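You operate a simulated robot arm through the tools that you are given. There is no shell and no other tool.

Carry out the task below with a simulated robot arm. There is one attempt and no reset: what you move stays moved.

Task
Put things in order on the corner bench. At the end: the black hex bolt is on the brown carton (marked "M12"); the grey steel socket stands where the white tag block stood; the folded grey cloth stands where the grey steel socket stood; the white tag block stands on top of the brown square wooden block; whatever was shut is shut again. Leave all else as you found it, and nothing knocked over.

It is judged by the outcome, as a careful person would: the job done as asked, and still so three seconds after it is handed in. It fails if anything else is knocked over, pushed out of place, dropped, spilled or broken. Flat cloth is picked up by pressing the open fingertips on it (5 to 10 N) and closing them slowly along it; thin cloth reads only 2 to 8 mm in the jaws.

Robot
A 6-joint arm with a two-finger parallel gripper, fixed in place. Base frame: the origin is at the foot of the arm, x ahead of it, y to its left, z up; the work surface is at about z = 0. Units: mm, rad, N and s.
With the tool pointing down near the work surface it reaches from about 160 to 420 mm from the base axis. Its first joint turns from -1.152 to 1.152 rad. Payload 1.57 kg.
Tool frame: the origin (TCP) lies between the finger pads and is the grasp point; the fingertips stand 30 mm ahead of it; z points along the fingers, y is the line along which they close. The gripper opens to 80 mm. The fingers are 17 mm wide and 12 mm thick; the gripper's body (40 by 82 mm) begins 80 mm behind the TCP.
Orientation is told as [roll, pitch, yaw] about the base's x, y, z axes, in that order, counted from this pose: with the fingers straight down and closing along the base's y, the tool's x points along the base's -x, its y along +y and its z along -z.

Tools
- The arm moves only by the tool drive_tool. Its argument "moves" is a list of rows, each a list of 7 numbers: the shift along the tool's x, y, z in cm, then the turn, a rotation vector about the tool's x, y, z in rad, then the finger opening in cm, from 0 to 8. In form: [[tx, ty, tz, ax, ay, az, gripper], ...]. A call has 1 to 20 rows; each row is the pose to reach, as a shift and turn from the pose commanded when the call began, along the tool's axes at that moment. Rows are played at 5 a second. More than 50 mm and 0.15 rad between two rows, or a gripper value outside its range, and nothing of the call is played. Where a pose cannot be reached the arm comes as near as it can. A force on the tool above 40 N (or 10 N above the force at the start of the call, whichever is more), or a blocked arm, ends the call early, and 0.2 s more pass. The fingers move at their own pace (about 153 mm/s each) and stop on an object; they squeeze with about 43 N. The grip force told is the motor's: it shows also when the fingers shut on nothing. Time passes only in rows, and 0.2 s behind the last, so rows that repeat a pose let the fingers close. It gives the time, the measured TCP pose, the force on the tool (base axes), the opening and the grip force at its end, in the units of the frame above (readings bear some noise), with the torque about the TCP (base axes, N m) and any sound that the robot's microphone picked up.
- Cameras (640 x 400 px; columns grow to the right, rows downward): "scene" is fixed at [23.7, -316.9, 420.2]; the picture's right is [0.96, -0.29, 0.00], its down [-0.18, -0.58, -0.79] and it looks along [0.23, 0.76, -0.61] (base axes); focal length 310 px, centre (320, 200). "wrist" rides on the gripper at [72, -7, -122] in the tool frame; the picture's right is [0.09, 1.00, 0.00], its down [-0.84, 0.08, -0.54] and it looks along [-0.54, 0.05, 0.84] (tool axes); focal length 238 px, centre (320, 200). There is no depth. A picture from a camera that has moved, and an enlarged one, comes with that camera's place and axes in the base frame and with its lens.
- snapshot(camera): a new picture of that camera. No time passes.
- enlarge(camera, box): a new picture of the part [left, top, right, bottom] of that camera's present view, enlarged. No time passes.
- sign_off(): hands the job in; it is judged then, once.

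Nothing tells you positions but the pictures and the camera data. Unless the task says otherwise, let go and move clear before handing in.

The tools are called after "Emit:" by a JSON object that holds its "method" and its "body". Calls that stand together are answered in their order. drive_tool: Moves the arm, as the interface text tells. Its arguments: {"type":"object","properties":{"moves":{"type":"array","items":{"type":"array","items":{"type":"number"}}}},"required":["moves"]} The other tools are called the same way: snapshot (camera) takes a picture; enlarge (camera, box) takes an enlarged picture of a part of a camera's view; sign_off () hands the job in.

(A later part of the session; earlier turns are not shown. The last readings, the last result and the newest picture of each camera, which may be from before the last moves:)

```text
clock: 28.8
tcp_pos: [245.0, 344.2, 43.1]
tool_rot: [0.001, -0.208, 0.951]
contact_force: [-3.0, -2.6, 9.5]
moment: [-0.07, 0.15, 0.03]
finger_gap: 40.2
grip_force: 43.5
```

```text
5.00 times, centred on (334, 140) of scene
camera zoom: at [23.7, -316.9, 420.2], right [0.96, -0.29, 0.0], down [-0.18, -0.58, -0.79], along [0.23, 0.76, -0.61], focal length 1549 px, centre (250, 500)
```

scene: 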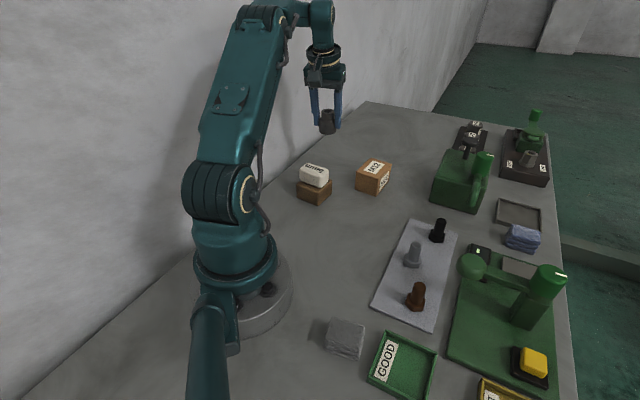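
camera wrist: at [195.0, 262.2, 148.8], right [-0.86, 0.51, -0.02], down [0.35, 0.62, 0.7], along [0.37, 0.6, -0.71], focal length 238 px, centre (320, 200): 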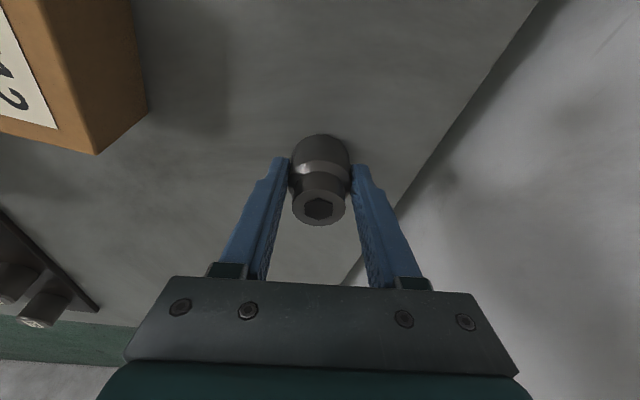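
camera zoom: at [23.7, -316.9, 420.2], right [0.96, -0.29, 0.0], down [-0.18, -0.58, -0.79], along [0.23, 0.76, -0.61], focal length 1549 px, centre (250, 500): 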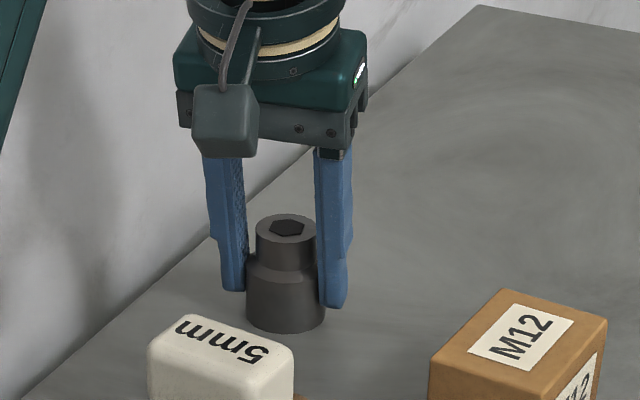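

The socket has touched down (about 10 N). I'll ease off 1 mm, open, then rise straight up.

Emit:
{"method": "drive_tool", "body": {"moves": [[-0.015, 0, -0.07, 0, 0, 0, 3.4], [-0.015, 0, -0.07, 0, 0, 0, 4.3], [-0.015, 0, -0.07, 0, 0, 0, 5.0], [-0.015, 0, -0.07, 0, 0, 0, 6.0], [-0.015, 0, -0.07, 0, 0, 0, 7.2], [-0.015, 0, -0.07, 0, 0, 0, 7.6], [-0.015, 0, -0.07, 0, 0, 0, 7.6]]}}

Emit:
{"method": "enlarge", "body": {"camera": "scene", "box": [270, 100, 398, 180]}}

Emit:
{"method": "snapshot", "body": {"camera": "wrist"}}

```text
clock: 30.4
tcp_pos: [244.5, 343.6, 42.0]
tool_rot: [-0.001, -0.206, 0.951]
contact_force: [-0.2, 0.7, -1.0]
moment: [0.02, -0.03, -0.02]
finger_gap: 75.9
grip_force: 0.1
```

```text
5.00 times, centred on (334, 140) of scene
camera zoom: at [23.7, -316.9, 420.2], right [0.96, -0.29, 0.0], down [-0.18, -0.58, -0.79], along [0.23, 0.76, -0.61], focal length 1549 px, centre (250, 500)
```

zoom: 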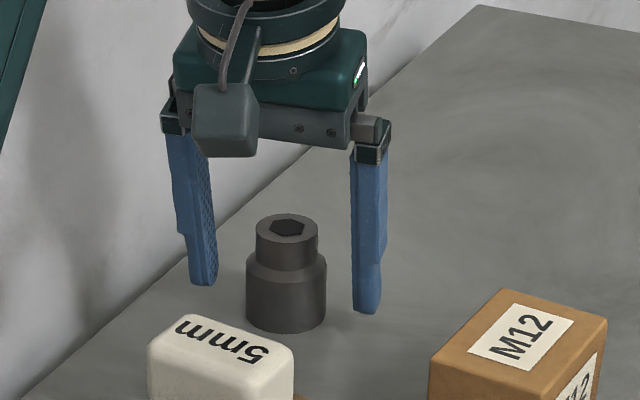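

```text
taken
camera wrist: at [195.0, 262.1, 146.3], right [-0.86, 0.51, -0.02], down [0.35, 0.62, 0.7], along [0.37, 0.6, -0.71], focal length 238 px, centre (320, 200)
```

wrist: 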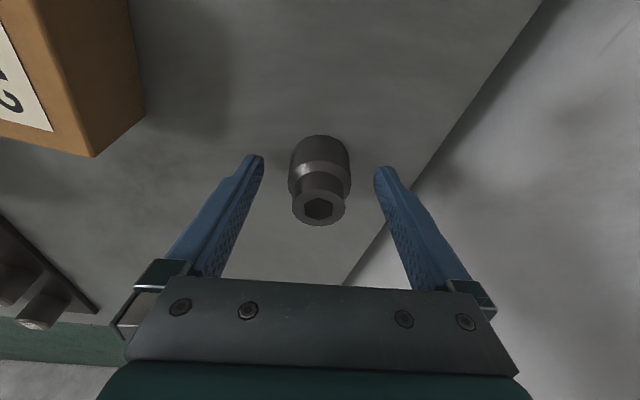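

The socket stands upright in the tag's old place. Next is the black bolt: I'll rise and swing over to view it from above.

Emit:
{"method": "drive_tool", "body": {"moves": [[-0.3, 0, -1.43, 0, 0, 0, 7.6], [-0.8, 0, -3.83, 0, 0, 0, 7.6], [-1.4, 0, -6.7, 0, 0, 0, 7.6], [-2.045, 0, -9.79, 0, 0, 0, 7.6]]}}

Emit:
{"method": "drive_tool", "body": {"moves": [[1.0, -1.3, -0.25, 0.009, 0, 0.044, 7.6], [2.4, -3.2, -0.6, 0.022, 0, 0.105, 7.6], [4.0, -5.3, -1.0, 0.036, 0, 0.174, 7.6], [5.6, -7.4, -1.4, 0.051, 0, 0.244, 7.6], [7.2, -9.5, -1.8, 0.0655, 0, 0.314, 7.6], [8.8, -11.6, -2.2, 0.08, 0, 0.383, 7.6], [10.4, -13.7, -2.6, 0.0946, 0, 0.453, 7.6], [12.0, -15.9, -3.0, 0.109, 0, 0.523, 7.6], [13.6, -18.0, -3.4, 0.124, 0, 0.592, 7.6], [15.2, -20.1, -3.8, 0.138, 0, 0.662, 7.6], [16.8, -22.2, -4.2, 0.153, 0, 0.732, 7.6], [18.4, -24.3, -4.6, 0.167, 0, 0.801, 7.6], [19.5, -25.7, -4.87, 0.177, 0, 0.849, 7.6], [20.04, -26.45, -5.0, 0.182, 0, 0.871, 7.6], [20.04, -26.45, -5.0, 0.182, 0, 0.871, 7.6]]}}

Emit:
{"method": "snapshot", "body": {"camera": "scene"}}

Emit:
{"method": "snapshot", "body": {"camera": "wrist"}}

```text
clock: 31.4
tcp_pos: [244.8, 342.8, 141.2]
tool_rot: [0.001, -0.206, 0.952]
contact_force: [-0.3, -0.4, -0.4]
moment: [0.03, 0.05, -0.02]
finger_gap: 76.1
grip_force: 0.0
```

```text
clock: 34.6
tcp_pos: [340.8, 22.5, 148.5]
tool_rot: [0.0, -0.205, 0.06]
contact_force: [-0.3, -0.7, -0.3]
moment: [-0.02, 0.0, 0.04]
finger_gap: 76.0
grip_force: 0.0
```

```text
taken
```

scene: 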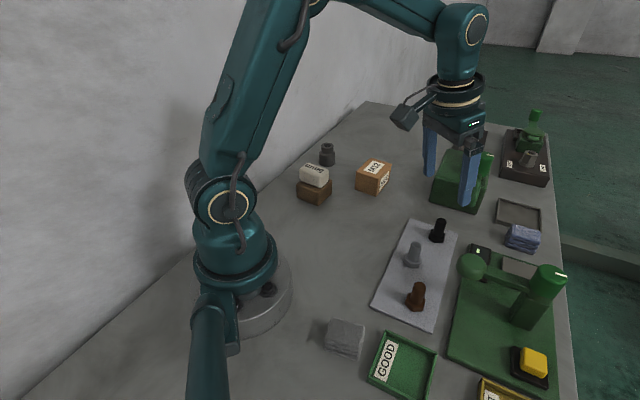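

```text
taken
camera wrist: at [245.3, 9.0, 254.2], right [-0.15, 0.99, -0.02], down [0.7, 0.12, 0.7], along [0.7, 0.09, -0.71], focal length 238 px, centre (320, 200)
```

wrist: 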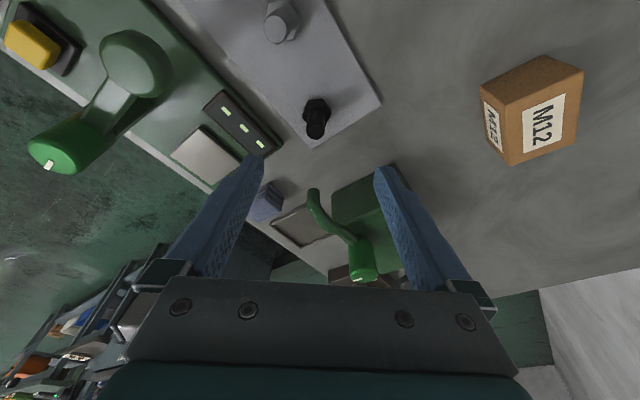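

The bolt is visible between the fingers. I'll take the tilt out so the tool is vertical for the bolt, then measure it.

Emit:
{"method": "drive_tool", "body": {"moves": [[0, 0, 0, 0, 0.07, 0, 7.6], [0, 0, 0, 0, 0.14, 0, 7.6], [0, 0, 0, 0, 0.205, 0, 7.6], [0, 0, 0, 0, 0.205, 0, 7.6]]}}

Emit:
{"method": "snapshot", "body": {"camera": "wrist"}}

Emit:
{"method": "enlarge", "body": {"camera": "wrist", "box": [240, 100, 400, 200]}}

Emit:
{"method": "enlarge", "body": {"camera": "wrist", "box": [440, 60, 600, 160]}}

```text
clock: 35.6
tcp_pos: [339.6, 22.6, 149.3]
tool_rot: [0.001, 0.0, 0.061]
contact_force: [-0.3, 0.9, -0.6]
moment: [0.02, -0.01, -0.03]
finger_gap: 76.1
grip_force: 0.0
```

```text
taken
camera wrist: at [268.7, 10.5, 271.8], right [-0.15, 0.99, 0.0], down [0.83, 0.13, 0.54], along [0.54, 0.08, -0.84], focal length 238 px, centre (320, 200)
```

wrist: 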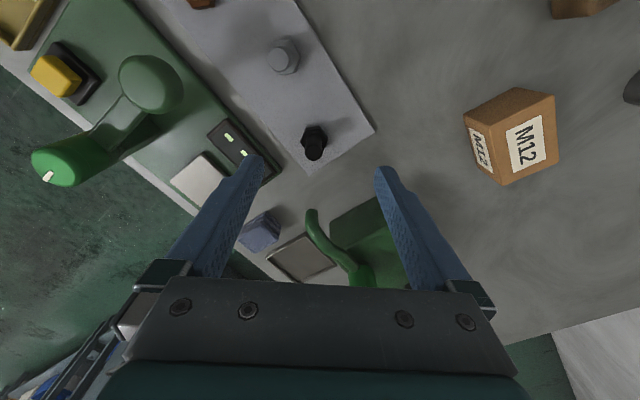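

```text
4.00 times, centred on (320, 150) of wrist
camera zoom: at [268.7, 10.5, 271.8], right [-0.15, 0.99, 0.0], down [0.83, 0.13, 0.54], along [0.54, 0.08, -0.84], focal length 953 px, centre (320, 400)
```

zoom: 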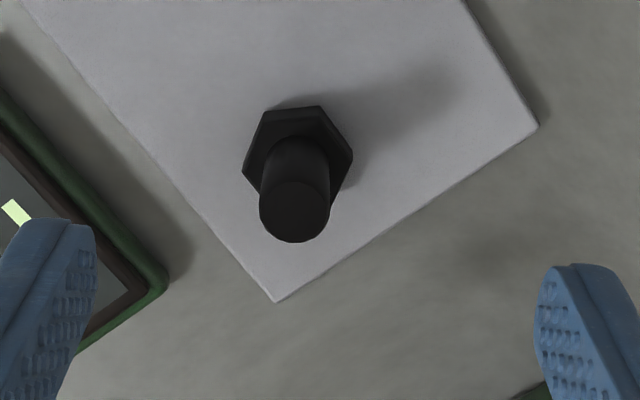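

```text
4.00 times, centred on (520, 110) of wrist
camera zoom: at [268.7, 10.5, 271.8], right [-0.15, 0.99, 0.0], down [0.83, 0.13, 0.54], along [0.54, 0.08, -0.84], focal length 953 px, centre (-480, 560)
```

zoom: 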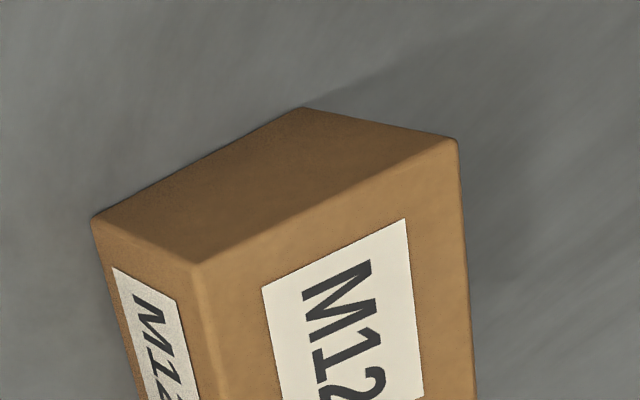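

I take the black bolt's axis as (357.8, 17.8), about 47 mm tall with a 17 mm shank. I'll move above it with the fingers opened to 50 mm.

Emit:
{"method": "drive_tool", "body": {"moves": [[-0.5, -0.15, 1.4, 0, 0, 0, 7.0], [-1.0, -0.3, 2.8, 0, 0, 0, 6.0], [-1.5, -0.45, 4.2, 0, 0, 0, 5.0], [-1.74, -0.52, 5.4, 0, 0, 0, 5.0], [-1.74, -0.52, 5.4, 0, 0, 0, 5.0]]}}

Emit:
{"method": "snapshot", "body": {"camera": "wrist"}}

Emit:
{"method": "enlarge", "body": {"camera": "wrist", "box": [240, 110, 400, 210]}}

Emit:
{"method": "enlarge", "body": {"camera": "scene", "box": [380, 160, 508, 240]}}

```text
clock: 36.8
tcp_pos: [357.6, 18.0, 94.9]
tool_rot: [0.0, -0.003, 0.063]
contact_force: [-0.2, -0.3, 0.2]
moment: [-0.01, 0.0, 0.0]
finger_gap: 49.5
grip_force: 0.1
```

```text
taken
camera wrist: at [286.3, 6.4, 217.4], right [-0.15, 0.99, 0.0], down [0.83, 0.13, 0.54], along [0.54, 0.08, -0.84], focal length 238 px, centre (320, 200)
```

wrist: 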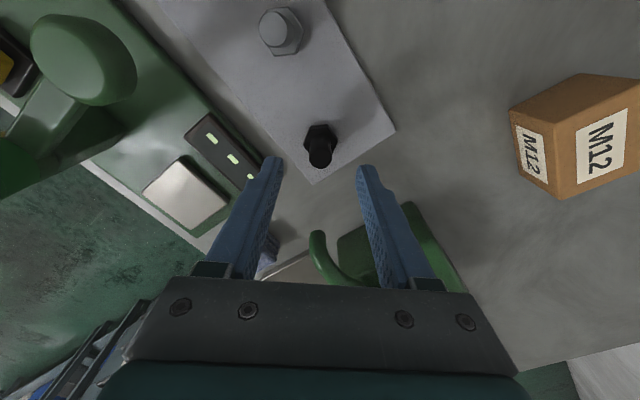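

```text
4.00 times, centred on (320, 160) of wrist
camera zoom: at [286.3, 6.4, 217.4], right [-0.15, 0.99, 0.0], down [0.83, 0.13, 0.54], along [0.54, 0.08, -0.84], focal length 953 px, centre (320, 360)
```

zoom: 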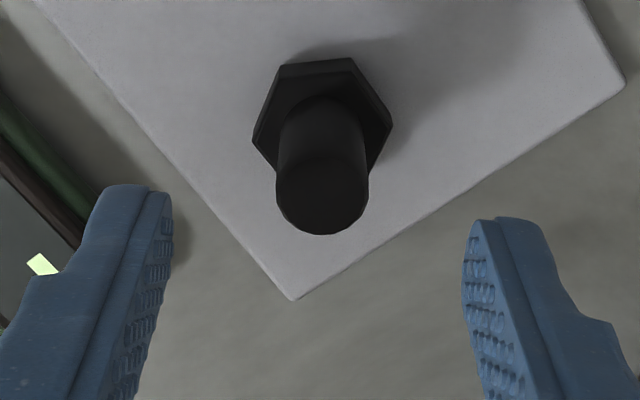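

```text
5.00 times, centred on (444, 200) of scene
camera zoom: at [23.7, -316.9, 420.2], right [0.96, -0.29, 0.0], down [-0.18, -0.58, -0.79], along [0.23, 0.76, -0.61], focal length 1549 px, centre (-300, 200)
```

zoom: 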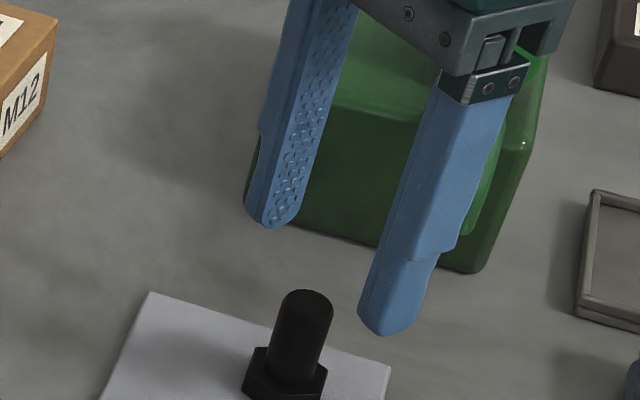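

The bolt's top is centred under the grip point. I'll descend so the pads straddle the shank and close.

Emit:
{"method": "drive_tool", "body": {"moves": [[0, 0, 1.3, 0, 0, 0, 5.0], [0, 0, 2.6, 0, 0, 0, 5.0], [0, 0, 3.7, 0, 0, 0, 5.0], [0, 0, 4.4, 0, 0, 0, 5.0], [0, 0, 4.4, 0, 0, 0, 5.0]]}}

Emit:
{"method": "snapshot", "body": {"camera": "wrist"}}

Emit:
{"method": "enlarge", "body": {"camera": "scene", "box": [380, 160, 508, 240]}}

```text
clock: 38.0
tcp_pos: [358.4, 17.8, 50.6]
tool_rot: [0.0, -0.001, 0.062]
contact_force: [-0.2, -0.2, 0.1]
moment: [0.03, -0.04, -0.02]
finger_gap: 49.9
grip_force: 0.1
```

```text
taken
camera wrist: at [286.4, 6.5, 173.5], right [-0.15, 0.99, 0.0], down [0.83, 0.13, 0.54], along [0.54, 0.08, -0.84], focal length 238 px, centre (320, 200)
```

wrist: 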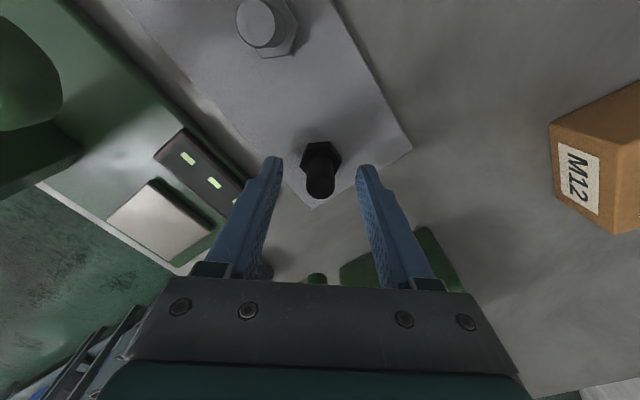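

```text
5.00 times, centred on (444, 200) of scene
camera zoom: at [23.7, -316.9, 420.2], right [0.96, -0.29, 0.0], down [-0.18, -0.58, -0.79], along [0.23, 0.76, -0.61], focal length 1549 px, centre (-300, 200)
```

zoom: 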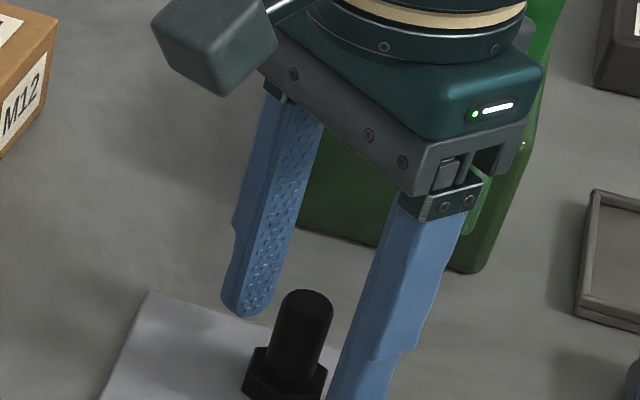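

The shank is between the pads. Closing.

Emit:
{"method": "drive_tool", "body": {"moves": [[0, 0, 0, 0, 0, 0, 4.0], [0, 0, 0, 0, 0, 0, 3.0], [0, 0, 0, 0, 0, 0, 2.2], [0, 0, 0, 0, 0, 0, 1.6], [0, 0, 0, 0, 0, 0, 1.0], [0, 0, 0, 0, 0, 0, 1.0], [0, 0, 0, 0, 0, 0, 1.0]]}}

Emit:
{"method": "snapshot", "body": {"camera": "wrist"}}

Emit:
{"method": "enlarge", "body": {"camera": "scene", "box": [380, 170, 508, 250]}}

```text
clock: 39.6
tcp_pos: [359.0, 17.1, 51.7]
tool_rot: [-0.001, -0.002, 0.061]
contact_force: [-0.2, -0.5, 0.2]
moment: [0.0, -0.04, 0.02]
finger_gap: 17.1
grip_force: 32.8
```

```text
taken
camera wrist: at [286.5, 6.6, 173.6], right [-0.15, 0.99, 0.0], down [0.83, 0.13, 0.54], along [0.54, 0.08, -0.84], focal length 238 px, centre (320, 200)
```

wrist: 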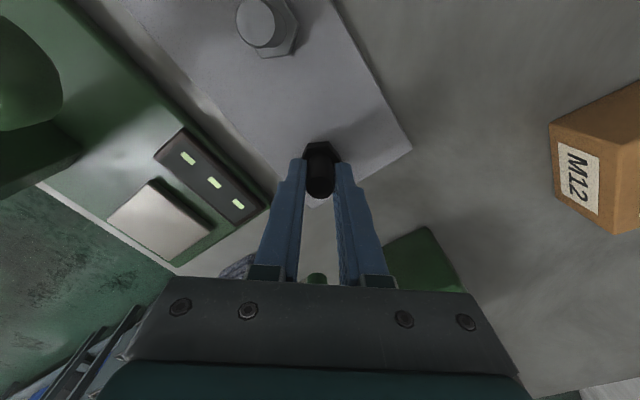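

```text
5.00 times, centred on (444, 210) of scene
camera zoom: at [23.7, -316.9, 420.2], right [0.96, -0.29, 0.0], down [-0.18, -0.58, -0.79], along [0.23, 0.76, -0.61], focal length 1549 px, centre (-300, 150)
```

zoom: 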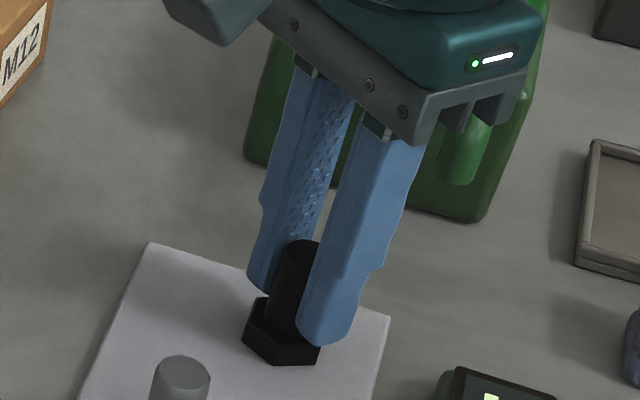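

The bolt is gripped at the shank (17 mm). I'll lift it well clear and look before carrying it to the carton, whose top centre I take as (317, 220).

Emit:
{"method": "drive_tool", "body": {"moves": [[0, 0, -0.5, 0, 0, 0, 1.0], [0, 0, -2.0, 0, 0, 0, 1.0], [0, 0, -4.0, 0, 0, 0, 1.0], [0, 0, -6.0, 0, 0, 0, 1.0], [0, 0, -8.0, 0, 0, 0, 1.0], [0, 0, -8.0, 0, 0, 0, 1.0]]}}

Emit:
{"method": "drive_tool", "body": {"moves": [[0.14, 1.0, 0, 0, 0, -0.027, 1.0], [0.43, 3.06, 0, 0, 0, -0.082, 1.0], [0.74, 5.3, 0, 0, 0, -0.142, 1.0], [1.05, 7.55, 0, 0, 0, -0.202, 1.0], [1.37, 9.8, 0, 0, 0, -0.262, 1.0], [1.68, 12.0, 0, 0, 0, -0.322, 1.0], [2.0, 14.3, 0, 0, 0, -0.382, 1.0], [2.3, 16.5, 0, 0, 0, -0.442, 1.0], [2.6, 18.6, 0, 0, 0, -0.497, 1.0], [2.78, 19.9, 0, 0, 0, -0.533, 1.0], [2.85, 20.41, 0, 0, 0, -0.546, 1.0], [2.85, 20.41, 0, 0, 0, -0.546, 1.0]]}}

Emit:
{"method": "snapshot", "body": {"camera": "wrist"}}

Emit:
{"method": "snapshot", "body": {"camera": "scene"}}

Emit:
{"method": "enlarge", "body": {"camera": "scene", "box": [310, 110, 470, 210]}}

```text
clock: 41.0
tcp_pos: [357.8, 18.8, 131.9]
tool_rot: [0.0, -0.002, 0.061]
contact_force: [0.4, -1.0, -1.2]
moment: [0.0, 0.01, 0.03]
finger_gap: 17.0
grip_force: 31.7
```

```text
clock: 43.6
tcp_pos: [316.6, 219.8, 130.9]
tool_rot: [-0.001, 0.0, 0.607]
contact_force: [-0.4, -0.2, -1.9]
moment: [0.0, 0.04, -0.01]
finger_gap: 16.8
grip_force: 32.3
```

```text
taken
camera wrist: at [261.6, 173.3, 253.3], right [-0.64, 0.77, 0.0], down [0.64, 0.54, 0.54], along [0.42, 0.35, -0.84], focal length 238 px, centre (320, 200)
```

wrist: 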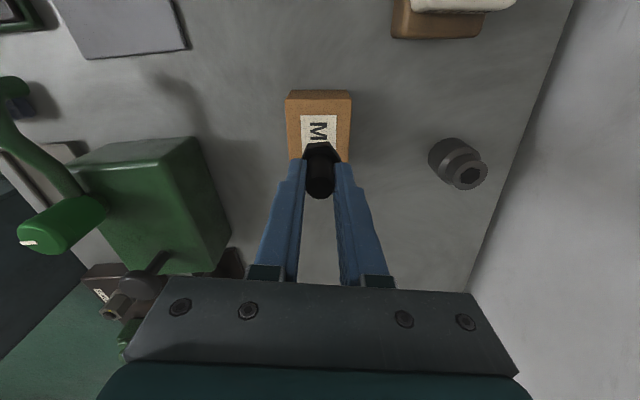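

```text
taken
```

scene: 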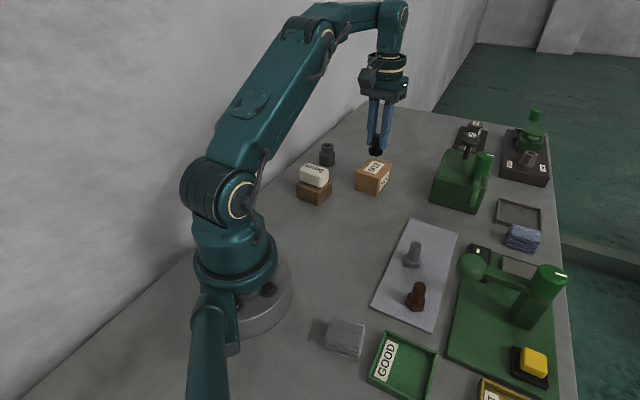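

```text
4.00 times, centred on (390, 160) of scene
camera zoom: at [23.7, -316.9, 420.2], right [0.96, -0.29, 0.0], down [-0.18, -0.58, -0.79], along [0.23, 0.76, -0.61], focal length 1239 px, centre (40, 360)
```

zoom: 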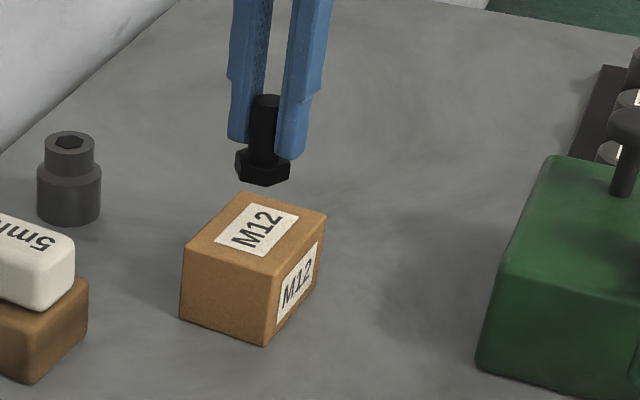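

The bolt hangs upright over the carton's middle. I'll lower most of the way, then check.

Emit:
{"method": "drive_tool", "body": {"moves": [[0, 0, 1.0, 0, 0, 0, 1.0], [0, 0, 2.0, 0, 0, 0, 1.0], [0, 0, 2.7, 0, 0, 0, 1.0], [0, 0, 3.1, 0, 0, 0, 1.0], [0, 0, 3.1, 0, 0, 0, 1.0]]}}

Emit:
{"method": "enlarge", "body": {"camera": "scene", "box": [310, 110, 470, 210]}}

Emit:
{"method": "enlarge", "body": {"camera": "wrist", "box": [240, 70, 400, 220]}}

```text
clock: 44.8
tcp_pos: [316.6, 219.4, 101.4]
tool_rot: [0.0, 0.0, 0.606]
contact_force: [0.3, 0.0, -0.2]
moment: [-0.03, 0.03, -0.03]
finger_gap: 17.3
grip_force: 31.9
```

```text
4.00 times, centred on (390, 160) of scene
camera zoom: at [23.7, -316.9, 420.2], right [0.96, -0.29, 0.0], down [-0.18, -0.58, -0.79], along [0.23, 0.76, -0.61], focal length 1239 px, centre (40, 360)
```

zoom: 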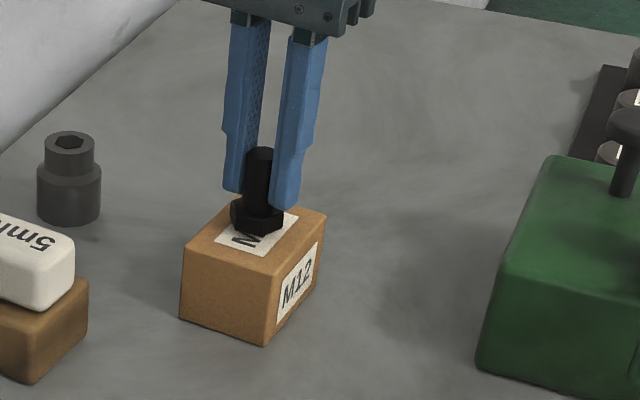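

```text
2.67 times, centred on (320, 145) of wrist
camera zoom: at [261.7, 173.1, 222.3], right [-0.64, 0.77, 0.0], down [0.64, 0.54, 0.54], along [0.42, 0.35, -0.84], focal length 636 px, centre (320, 347)
```

zoom: 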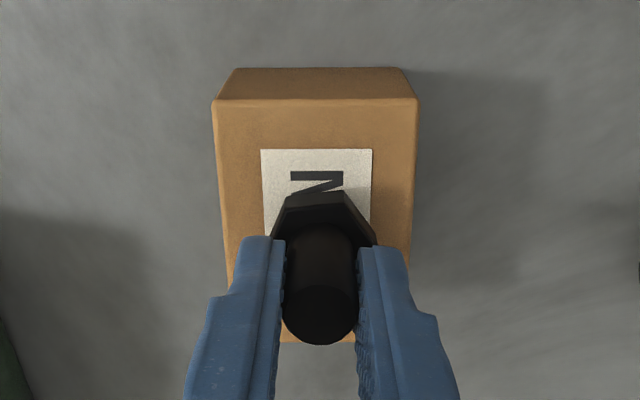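

The bolt head is a few mm above the label. Lowering gently to contact.

Emit:
{"method": "drive_tool", "body": {"moves": [[0, 0, 0.2, 0, 0, 0, 1.0], [0, 0, 0.3, 0, 0, 0, 1.0], [0, 0, 0.4, 0, 0, 0, 1.0], [0, 0, 0.48, 0, 0, 0, 1.0]]}}

Emit:
{"method": "enlarge", "body": {"camera": "scene", "box": [340, 130, 420, 200]}}

```text
clock: 45.8
tcp_pos: [316.7, 220.6, 95.2]
tool_rot: [-0.001, -0.001, 0.608]
contact_force: [0.0, -0.8, -1.4]
moment: [-0.04, -0.01, -0.03]
finger_gap: 17.0
grip_force: 32.1
```

```text
5.71 times, centred on (380, 165) of scene
camera zoom: at [23.7, -316.9, 420.2], right [0.96, -0.29, 0.0], down [-0.18, -0.58, -0.79], along [0.23, 0.76, -0.61], focal length 1770 px, centre (-23, 400)
```

zoom: 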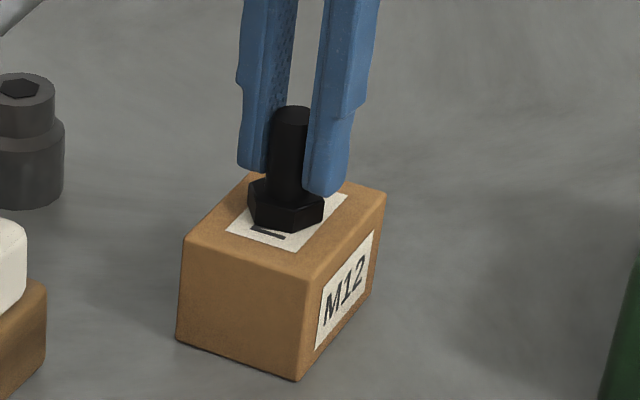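

No contact yet; the bolt is very near the carton top. I'll continue in half-millimetre steps.

Emit:
{"method": "drive_tool", "body": {"moves": [[0, 0, 0.06, 0, 0, 0, 1.0], [0, 0, 0.12, 0, 0, 0, 1.0], [0, 0, 0.18, 0, 0, 0, 1.0], [0, 0, 0.24, 0, 0, 0, 1.0], [0, 0, 0.3, 0, 0, 0, 1.0]]}}

Emit:
{"method": "enlarge", "body": {"camera": "scene", "box": [340, 130, 420, 200]}}

```text
clock: 47.0
tcp_pos: [317.8, 219.6, 93.8]
tool_rot: [-0.003, -0.005, 0.606]
contact_force: [-0.9, -1.8, 22.9]
moment: [-0.15, 0.07, -0.02]
finger_gap: 17.1
grip_force: 32.5
```

```text
5.71 times, centred on (380, 165) of scene
camera zoom: at [23.7, -316.9, 420.2], right [0.96, -0.29, 0.0], down [-0.18, -0.58, -0.79], along [0.23, 0.76, -0.61], focal length 1770 px, centre (-23, 400)
```

zoom: 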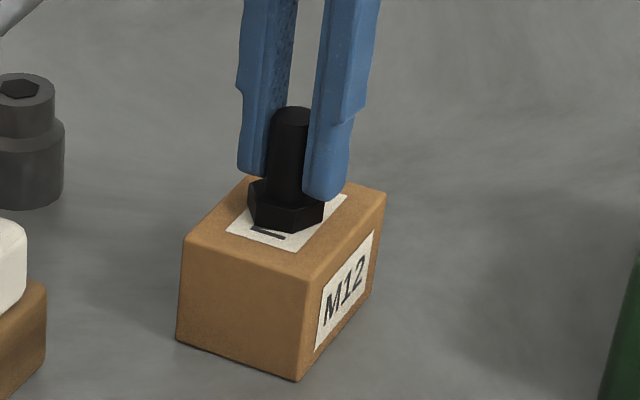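

The bolt is on the carton (23 N press). I'll relax the press, then open the fingers a little and check.

Emit:
{"method": "drive_tool", "body": {"moves": [[0, 0, -0.08, 0, 0, 0, 1.0], [0, 0, -0.14, 0, 0, 0, 1.0], [0, 0, -0.14, 0, 0, 0, 2.0], [0, 0, -0.14, 0, 0, 0, 3.0], [0, 0, -0.14, 0, 0, 0, 4.5], [0, 0, -0.14, 0, 0, 0, 5.0], [0, 0, -0.14, 0, 0, 0, 5.0]]}}

Emit:
{"method": "enlarge", "body": {"camera": "scene", "box": [340, 130, 420, 200]}}

Emit:
{"method": "snapshot", "body": {"camera": "wrist"}}

```text
clock: 48.6
tcp_pos: [316.8, 220.1, 94.1]
tool_rot: [0.0, -0.001, 0.608]
contact_force: [0.3, 0.1, 0.8]
moment: [-0.03, 0.0, -0.01]
finger_gap: 49.8
grip_force: 0.1
```

```text
5.71 times, centred on (380, 165) of scene
camera zoom: at [23.7, -316.9, 420.2], right [0.96, -0.29, 0.0], down [-0.18, -0.58, -0.79], along [0.23, 0.76, -0.61], focal length 1770 px, centre (-23, 400)
```

zoom: 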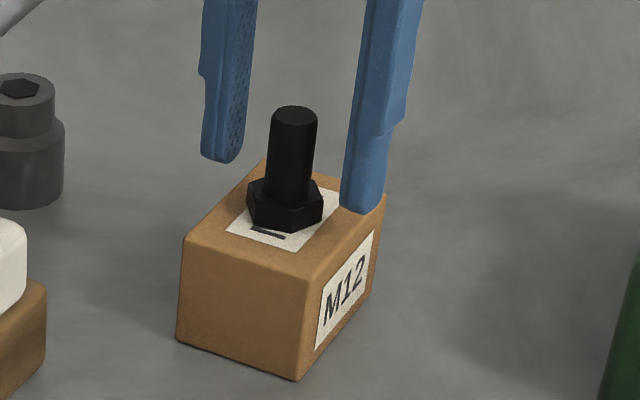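

```text
taken
camera wrist: at [261.6, 173.2, 216.2], right [-0.64, 0.77, 0.0], down [0.64, 0.54, 0.54], along [0.42, 0.35, -0.84], focal length 238 px, centre (320, 200)
```

wrist: 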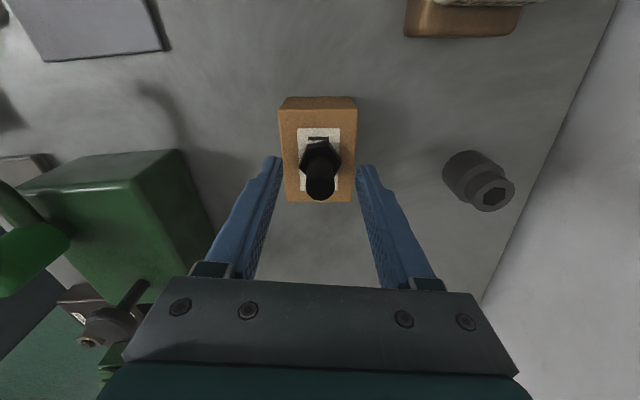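

The bolt stands alone on the carton. I'll rise clear and swing round to look at the folded grey cloth.

Emit:
{"method": "drive_tool", "body": {"moves": [[0, 0, -1.0, 0, 0, 0, 5.0], [0, 0, -3.5, 0, 0, 0, 5.0], [0, 0, -6.5, 0, 0, 0, 5.0], [0, 0, -9.0, 0, 0, 0, 5.0]]}}

Emit:
{"method": "drive_tool", "body": {"moves": [[1.03, -0.61, 0, 0, 0, 0.041, 5], [3.1, -1.84, 0, 0, 0, 0.124, 5], [5.52, -3.26, 0, 0, 0, 0.22, 5], [7.93, -4.69, 0, 0, 0, 0.316, 5], [10.34, -6.12, 0, 0, 0, 0.412, 5], [12.75, -7.55, 0, 0, 0, 0.508, 5], [15.17, -8.98, 0, 0, 0, 0.604, 5], [17.58, -10.4, 0, 0, 0, 0.7, 5], [19.99, -11.83, 0, 0, 0, 0.796, 5], [22.41, -13.26, 0, 0, 0, 0.892, 5], [24.82, -14.69, 0, 0, 0, 0.989, 5], [27.23, -16.12, 0, 0, 0, 1.085, 5], [29.64, -17.54, 0, 0, 0, 1.181, 5], [31.71, -18.77, 0, 0, 0, 1.263, 5], [33.44, -19.79, 0, 0, 0, 1.332, 5], [34.47, -20.4, 0, 0, 0, 1.373, 5], [34.47, -20.4, 0, 0, 0, 1.373, 5]]}}

Emit:
{"method": "snapshot", "body": {"camera": "wrist"}}

Emit:
{"method": "snapshot", "body": {"camera": "scene"}}

```text
clock: 49.6
tcp_pos: [311.1, 215.8, 181.6]
tool_rot: [0.0, 0.0, 0.607]
contact_force: [0.7, 0.3, -0.2]
moment: [-0.01, 0.01, 0.0]
finger_gap: 50.0
grip_force: 0.1
out of reach, approached as far as the arm can: row 4
```

```text
clock: 53.2
tcp_pos: [263.8, -270.9, 176.7]
tool_rot: [0.003, 0.001, -0.767]
contact_force: [0.3, 0.1, -0.7]
moment: [0.02, 0.03, -0.02]
finger_gap: 49.9
grip_force: 0.1
out of reach, approached as far as the arm can: row 1, 2, 3, 4, 5, 6, 7, 8, 9, 10, 11, 12, 13, 14, 15, 16, 17
```

```text
taken
camera wrist: at [207.3, -227.5, 299.6], right [0.62, 0.78, 0.0], down [0.66, -0.53, 0.54], along [0.42, -0.34, -0.84], focal length 238 px, centre (320, 200)
```

wrist: 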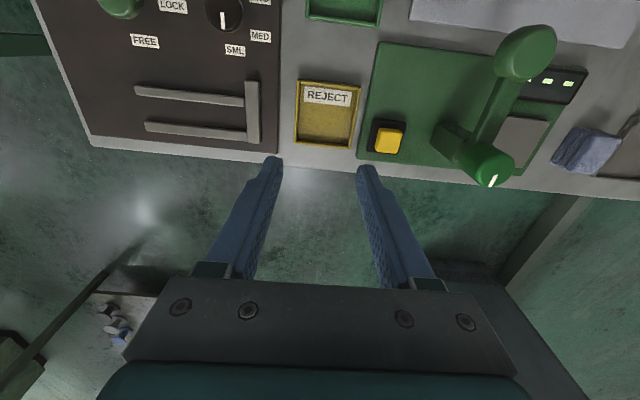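

```text
taken
```

scene: 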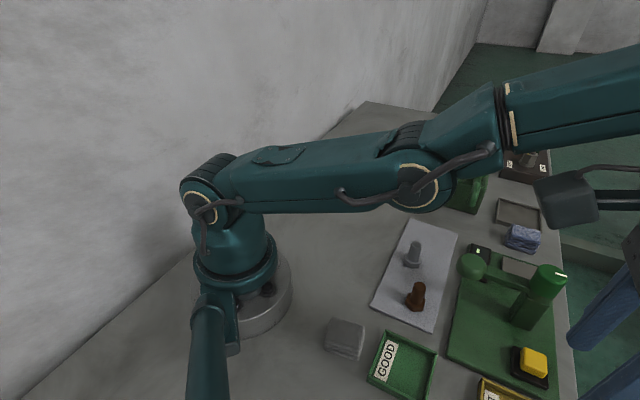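

The arm ran to its reach limit and ended stretched out at (264, -271), high and clear of everything. I'll draw it back inward in small steps.

Emit:
{"method": "drive_tool", "body": {"moves": [[1.0, 0, 0.3, 0, 0, 0, 5], [2.5, 0, 0.6, 0, 0, 0, 5], [4.0, 0, 0.8, 0, 0, 0, 5], [5.5, 0, 1.0, 0, 0, 0, 5], [5.5, 0, 1.0, 0, 0, 0, 5]]}}

Emit:
{"method": "snapshot", "body": {"camera": "scene"}}

```text
clock: 54.4
tcp_pos: [224.0, -231.9, 169.0]
tool_rot: [0.003, -0.002, -0.767]
contact_force: [0.2, 0.6, 0.2]
moment: [0.01, -0.02, 0.01]
finger_gap: 50.0
grip_force: 0.0
out of reach, approached as far as the arm can: row 1, 2
```

```text
taken
```

scene: 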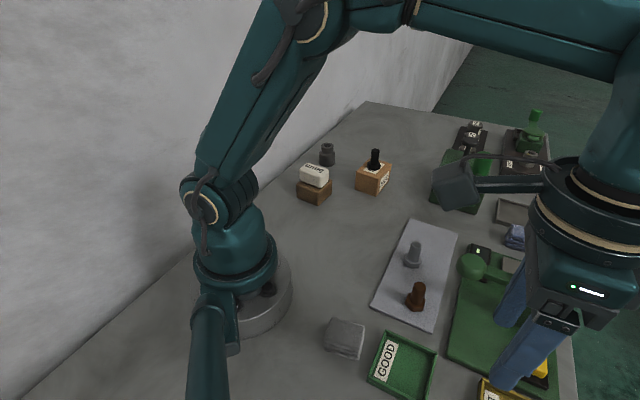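

Recovered, and the bench is undisturbed. I'll continue inward to view the cloth.

Emit:
{"method": "drive_tool", "body": {"moves": [[1.2, 0, 0, 0, 0, 0, 5], [3.2, 0, 0, 0, 0, 0, 5], [5.2, 0, 0, 0, 0, 0, 5], [7.2, 0, 0, 0, 0, 0, 6], [9.0, 0, 0, 0, 0, 0, 7], [10.2, 0, 0, 0, 0, 0, 8], [10.2, 0, 0, 0, 0, 0, 8]]}}

Emit:
{"method": "snapshot", "body": {"camera": "wrist"}}

Emit:
{"method": "snapshot", "body": {"camera": "scene"}}

```text
clock: 56.0
tcp_pos: [148.3, -159.6, 168.6]
tool_rot: [0.002, -0.002, -0.765]
contact_force: [0.7, -0.7, 1.0]
moment: [-0.01, 0.03, -0.04]
finger_gap: 80.2
grip_force: 0.0
```

```text
taken
camera wrist: at [91.8, -115.3, 290.6], right [0.62, 0.78, 0.0], down [0.66, -0.52, 0.54], along [0.42, -0.34, -0.84], focal length 238 px, centre (320, 200)
```

wrist: 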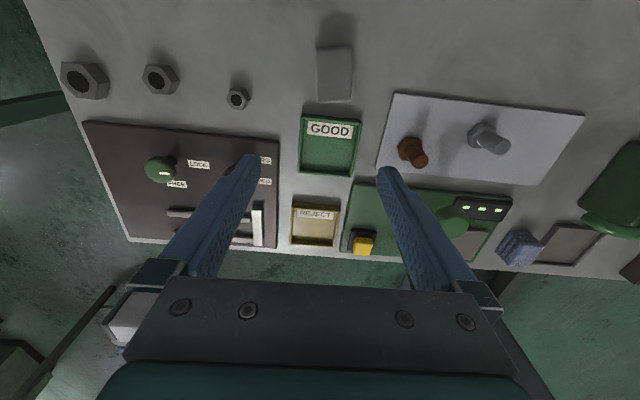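

```text
taken
```

scene: 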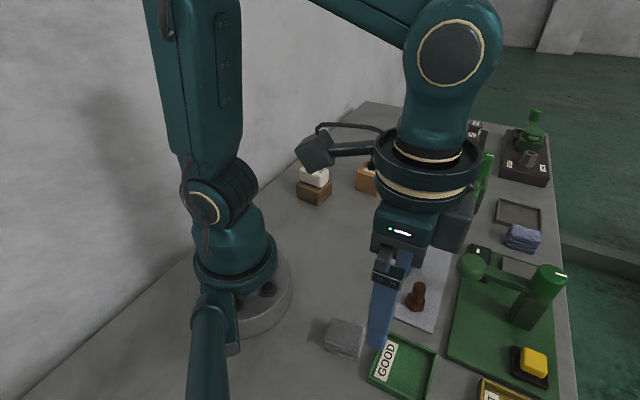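

The cloth is near the GOOD tray, with three nuts further along. I'll enlarge it to measure it.

Emit:
{"method": "enlarge", "body": {"camera": "wrist", "box": [260, 10, 420, 110]}}

Emit:
{"method": "enlarge", "body": {"camera": "scene", "box": [300, 290, 420, 390]}}

Emit:
{"method": "enlarge", "body": {"camera": "wrist", "box": [40, 40, 280, 190]}}

```text
4.00 times, centred on (340, 60) of wrist
camera zoom: at [91.8, -115.3, 290.6], right [0.62, 0.78, 0.0], down [0.66, -0.52, 0.54], along [0.42, -0.34, -0.84], focal length 953 px, centre (240, 760)
```

zoom: 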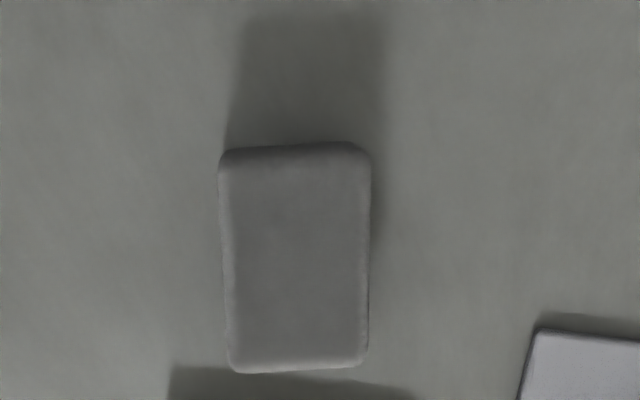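

```text
4.00 times, centred on (360, 340) of scene
camera zoom: at [23.7, -316.9, 420.2], right [0.96, -0.29, 0.0], down [-0.18, -0.58, -0.79], along [0.23, 0.76, -0.61], focal length 1239 px, centre (160, -360)
```

zoom: 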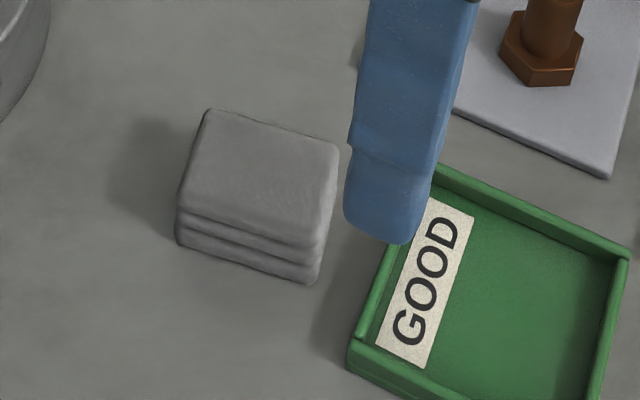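

```text
2.67 times, centred on (160, 115) of wrist
camera zoom: at [91.8, -115.3, 290.6], right [0.62, 0.78, 0.0], down [0.66, -0.52, 0.54], along [0.42, -0.34, -0.84], focal length 636 px, centre (747, 427)
```

zoom: 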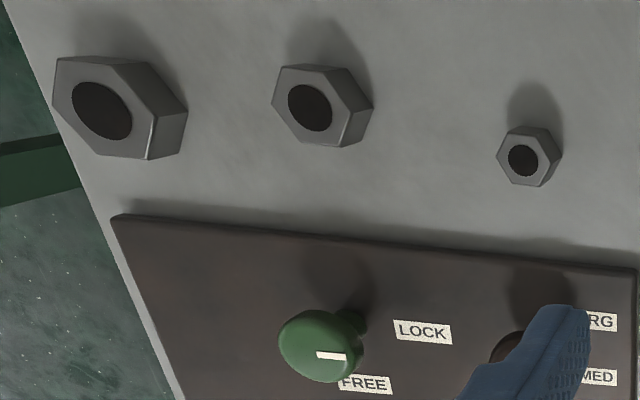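

I take the cloth's centre as about (120.8, -120), 46 × 36 mm, roughly 22 mm tall, with its long side at -36°. I'll move above it with the gripper closing across its short side.

Emit:
{"method": "drive_tool", "body": {"moves": [[0.8, 0.16, 1.1, 0, 0, -0.02, 7.5], [1.6, 0.32, 2.2, 0, 0, -0.04, 7], [2.4, 0.48, 3.4, 0, 0, -0.06, 6.5], [3.2, 0.64, 4.6, 0, 0, -0.08, 6.2], [4.0, 0.8, 5.7, 0, 0, -0.1, 6.2], [4.78, 0.96, 6.8, 0, 0, -0.119, 6.2], [4.78, 0.96, 6.8, 0, 0, -0.119, 6.2]]}}

Emit:
{"method": "snapshot", "body": {"camera": "wrist"}}

Emit:
{"method": "snapshot", "body": {"camera": "scene"}}

```text
clock: 57.6
tcp_pos: [120.0, -122.0, 103.2]
tool_rot: [0.0, -0.001, -0.647]
contact_force: [0.2, 0.1, 0.5]
moment: [0.03, -0.03, 0.01]
finger_gap: 61.9
grip_force: 0.1
```

```text
taken
camera wrist: at [59.0, -82.4, 223.6], right [0.53, 0.85, 0.0], down [0.71, -0.44, 0.54], along [0.46, -0.29, -0.84], focal length 238 px, centre (320, 200)
```

wrist: 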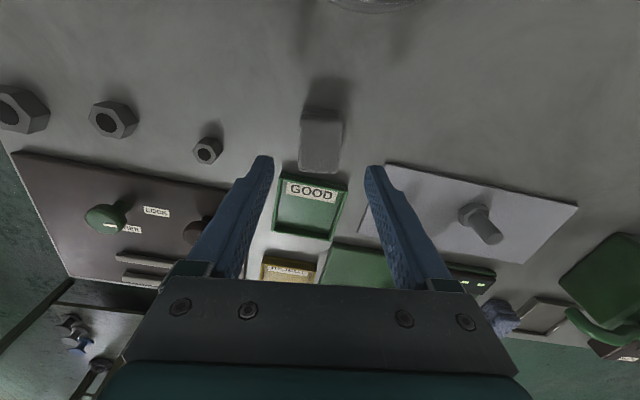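

```text
taken
```

scene: 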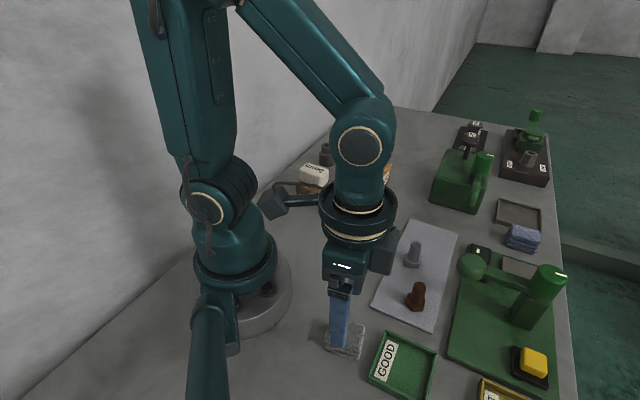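

Emit:
{"method": "enlarge", "body": {"camera": "wrist", "box": [240, 80, 400, 180]}}

```text
4.00 times, centred on (320, 130) of wrist
camera zoom: at [59.0, -82.4, 223.6], right [0.53, 0.85, 0.0], down [0.71, -0.44, 0.54], along [0.46, -0.29, -0.84], focal length 953 px, centre (320, 480)
```

zoom: 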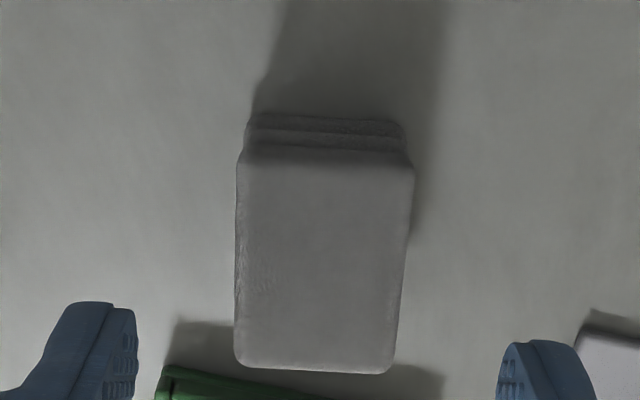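

Comparing views, the cloth looks nearer 33 mm tall, centred at about (119, -119.5). I'll descend around it to about 4 mm tip clearance.

Emit:
{"method": "drive_tool", "body": {"moves": [[0.05, 0, 1.6, 0, 0, -0.012, 6.2], [0.1, -0.02, 3.2, 0, 0, -0.024, 6.2], [0.14, -0.03, 4.8, 0, 0, -0.036, 6.2], [0.17, -0.04, 6.0, 0, 0, -0.036, 6.2], [0.17, -0.04, 6.7, 0, 0, -0.036, 6.2], [0.17, -0.04, 6.7, 0, 0, -0.036, 6.2]]}}

Emit:
{"method": "snapshot", "body": {"camera": "wrist"}}

Emit:
{"method": "enlarge", "body": {"camera": "scene", "box": [270, 270, 430, 390]}}

```text
clock: 59.0
tcp_pos: [119.0, -119.6, 33.4]
tool_rot: [-0.001, 0.001, -0.611]
contact_force: [-0.7, 0.2, 0.0]
moment: [0.0, 0.0, -0.01]
finger_gap: 61.9
grip_force: 0.1
```

```text
taken
camera wrist: at [55.7, -83.8, 156.1], right [0.5, 0.87, 0.0], down [0.73, -0.42, 0.54], along [0.47, -0.27, -0.84], focal length 238 px, centre (320, 200)
```

wrist: 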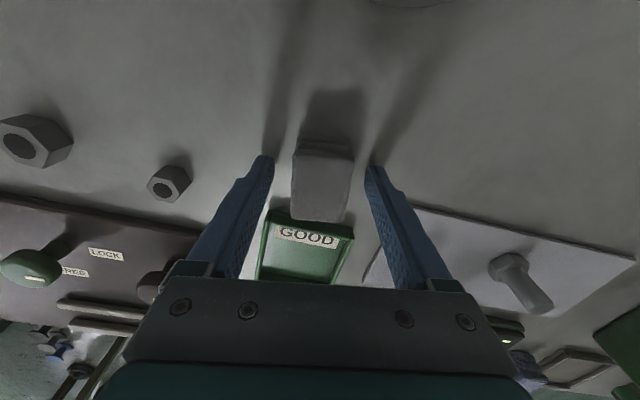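

```text
3.33 times, centred on (350, 330) of scene
camera zoom: at [23.7, -316.9, 420.2], right [0.96, -0.29, 0.0], down [-0.18, -0.58, -0.79], along [0.23, 0.76, -0.61], focal length 1032 px, centre (220, -233)
```

zoom: 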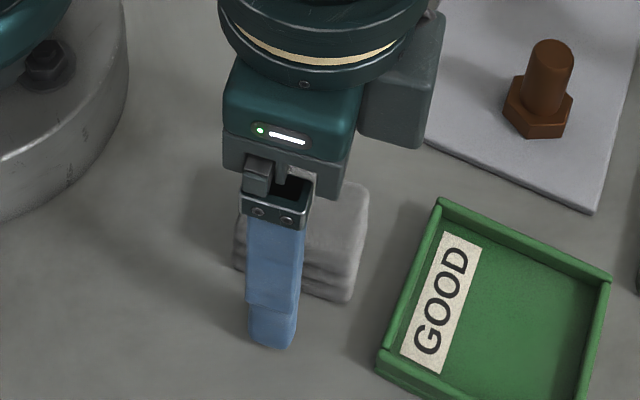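

The fingers straddle the cloth. I'll close slowly and watch the opening and force.

Emit:
{"method": "drive_tool", "body": {"moves": [[0, 0, 0, 0, 0, 0, 5.4], [0, 0, 0, 0, 0, 0, 4.6], [0, 0, 0, 0, 0, 0, 4.0], [0, 0, 0, 0, 0, 0, 3.6], [0, 0, 0, 0, 0, 0, 3.3], [0, 0, 0, 0, 0, 0, 3.0], [0, 0, 0, 0, 0, 0, 3.0]]}}

Emit:
{"method": "snapshot", "body": {"camera": "wrist"}}

Emit:
{"method": "enlarge", "body": {"camera": "scene", "box": [270, 270, 430, 390]}}

```text
clock: 60.6
tcp_pos: [118.1, -119.5, 35.1]
tool_rot: [0.0, -0.001, -0.61]
contact_force: [-0.1, 0.1, -0.3]
moment: [0.0, -0.02, 0.0]
finger_gap: 35.0
grip_force: 42.4
```

```text
taken
camera wrist: at [55.8, -83.9, 156.2], right [0.5, 0.87, 0.0], down [0.73, -0.42, 0.54], along [0.47, -0.27, -0.84], focal length 238 px, centre (320, 200)
```

wrist: 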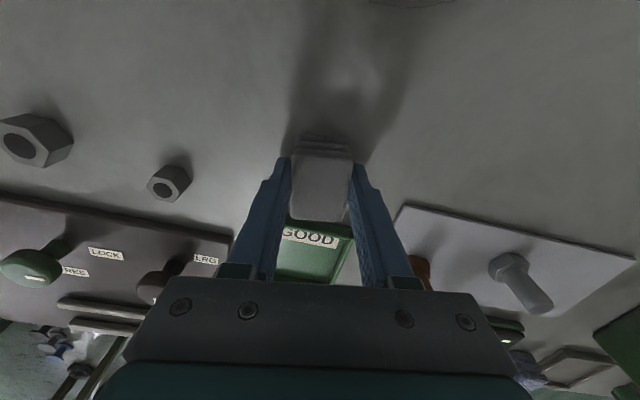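

```text
3.33 times, centred on (350, 330) of scene
camera zoom: at [23.7, -316.9, 420.2], right [0.96, -0.29, 0.0], down [-0.18, -0.58, -0.79], along [0.23, 0.76, -0.61], focal length 1032 px, centre (220, -233)
```

zoom: 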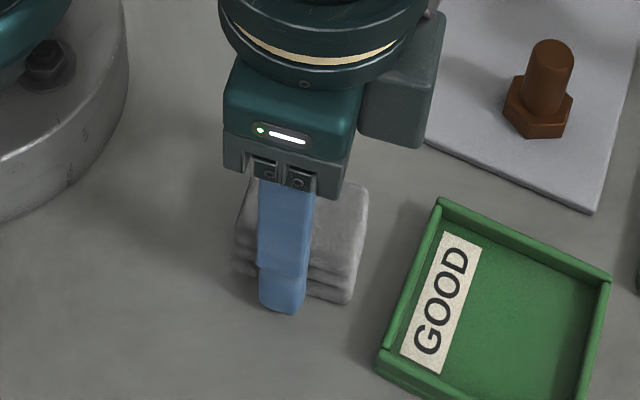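

The cloth is held firmly at 35 mm. I'll lift it straight up and check that nothing else comes with it.

Emit:
{"method": "drive_tool", "body": {"moves": [[0, 0, -0.5, 0, 0, 0, 3.0], [0, 0, -2.0, 0, 0, 0, 3.0], [0, 0, -4.0, 0, 0, 0, 3.0], [0, 0, -6.0, 0, 0, 0, 3.0], [0, 0, -7.5, 0, 0, 0, 3.0], [0, 0, -7.5, 0, 0, 0, 3.0]]}}

Emit:
{"method": "snapshot", "body": {"camera": "scene"}}

Emit:
{"method": "snapshot", "body": {"camera": "wrist"}}

```text
clock: 62.0
tcp_pos: [119.0, -119.6, 109.9]
tool_rot: [-0.001, 0.0, -0.611]
contact_force: [-0.4, -0.2, -0.5]
moment: [-0.01, -0.04, 0.01]
finger_gap: 34.9
grip_force: 42.4
```

```text
taken
```

scene: 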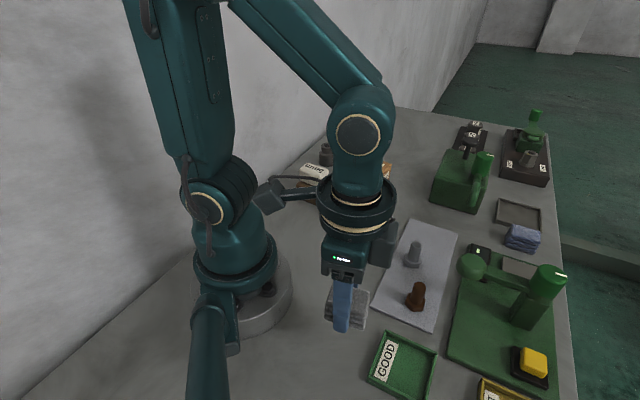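

```text
taken
camera wrist: at [55.9, -83.6, 232.1], right [0.5, 0.87, 0.0], down [0.73, -0.42, 0.54], along [0.47, -0.27, -0.84], focal length 238 px, centre (320, 200)
```

wrist: 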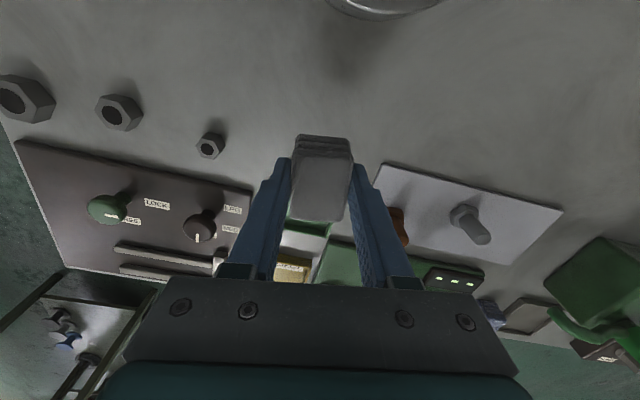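

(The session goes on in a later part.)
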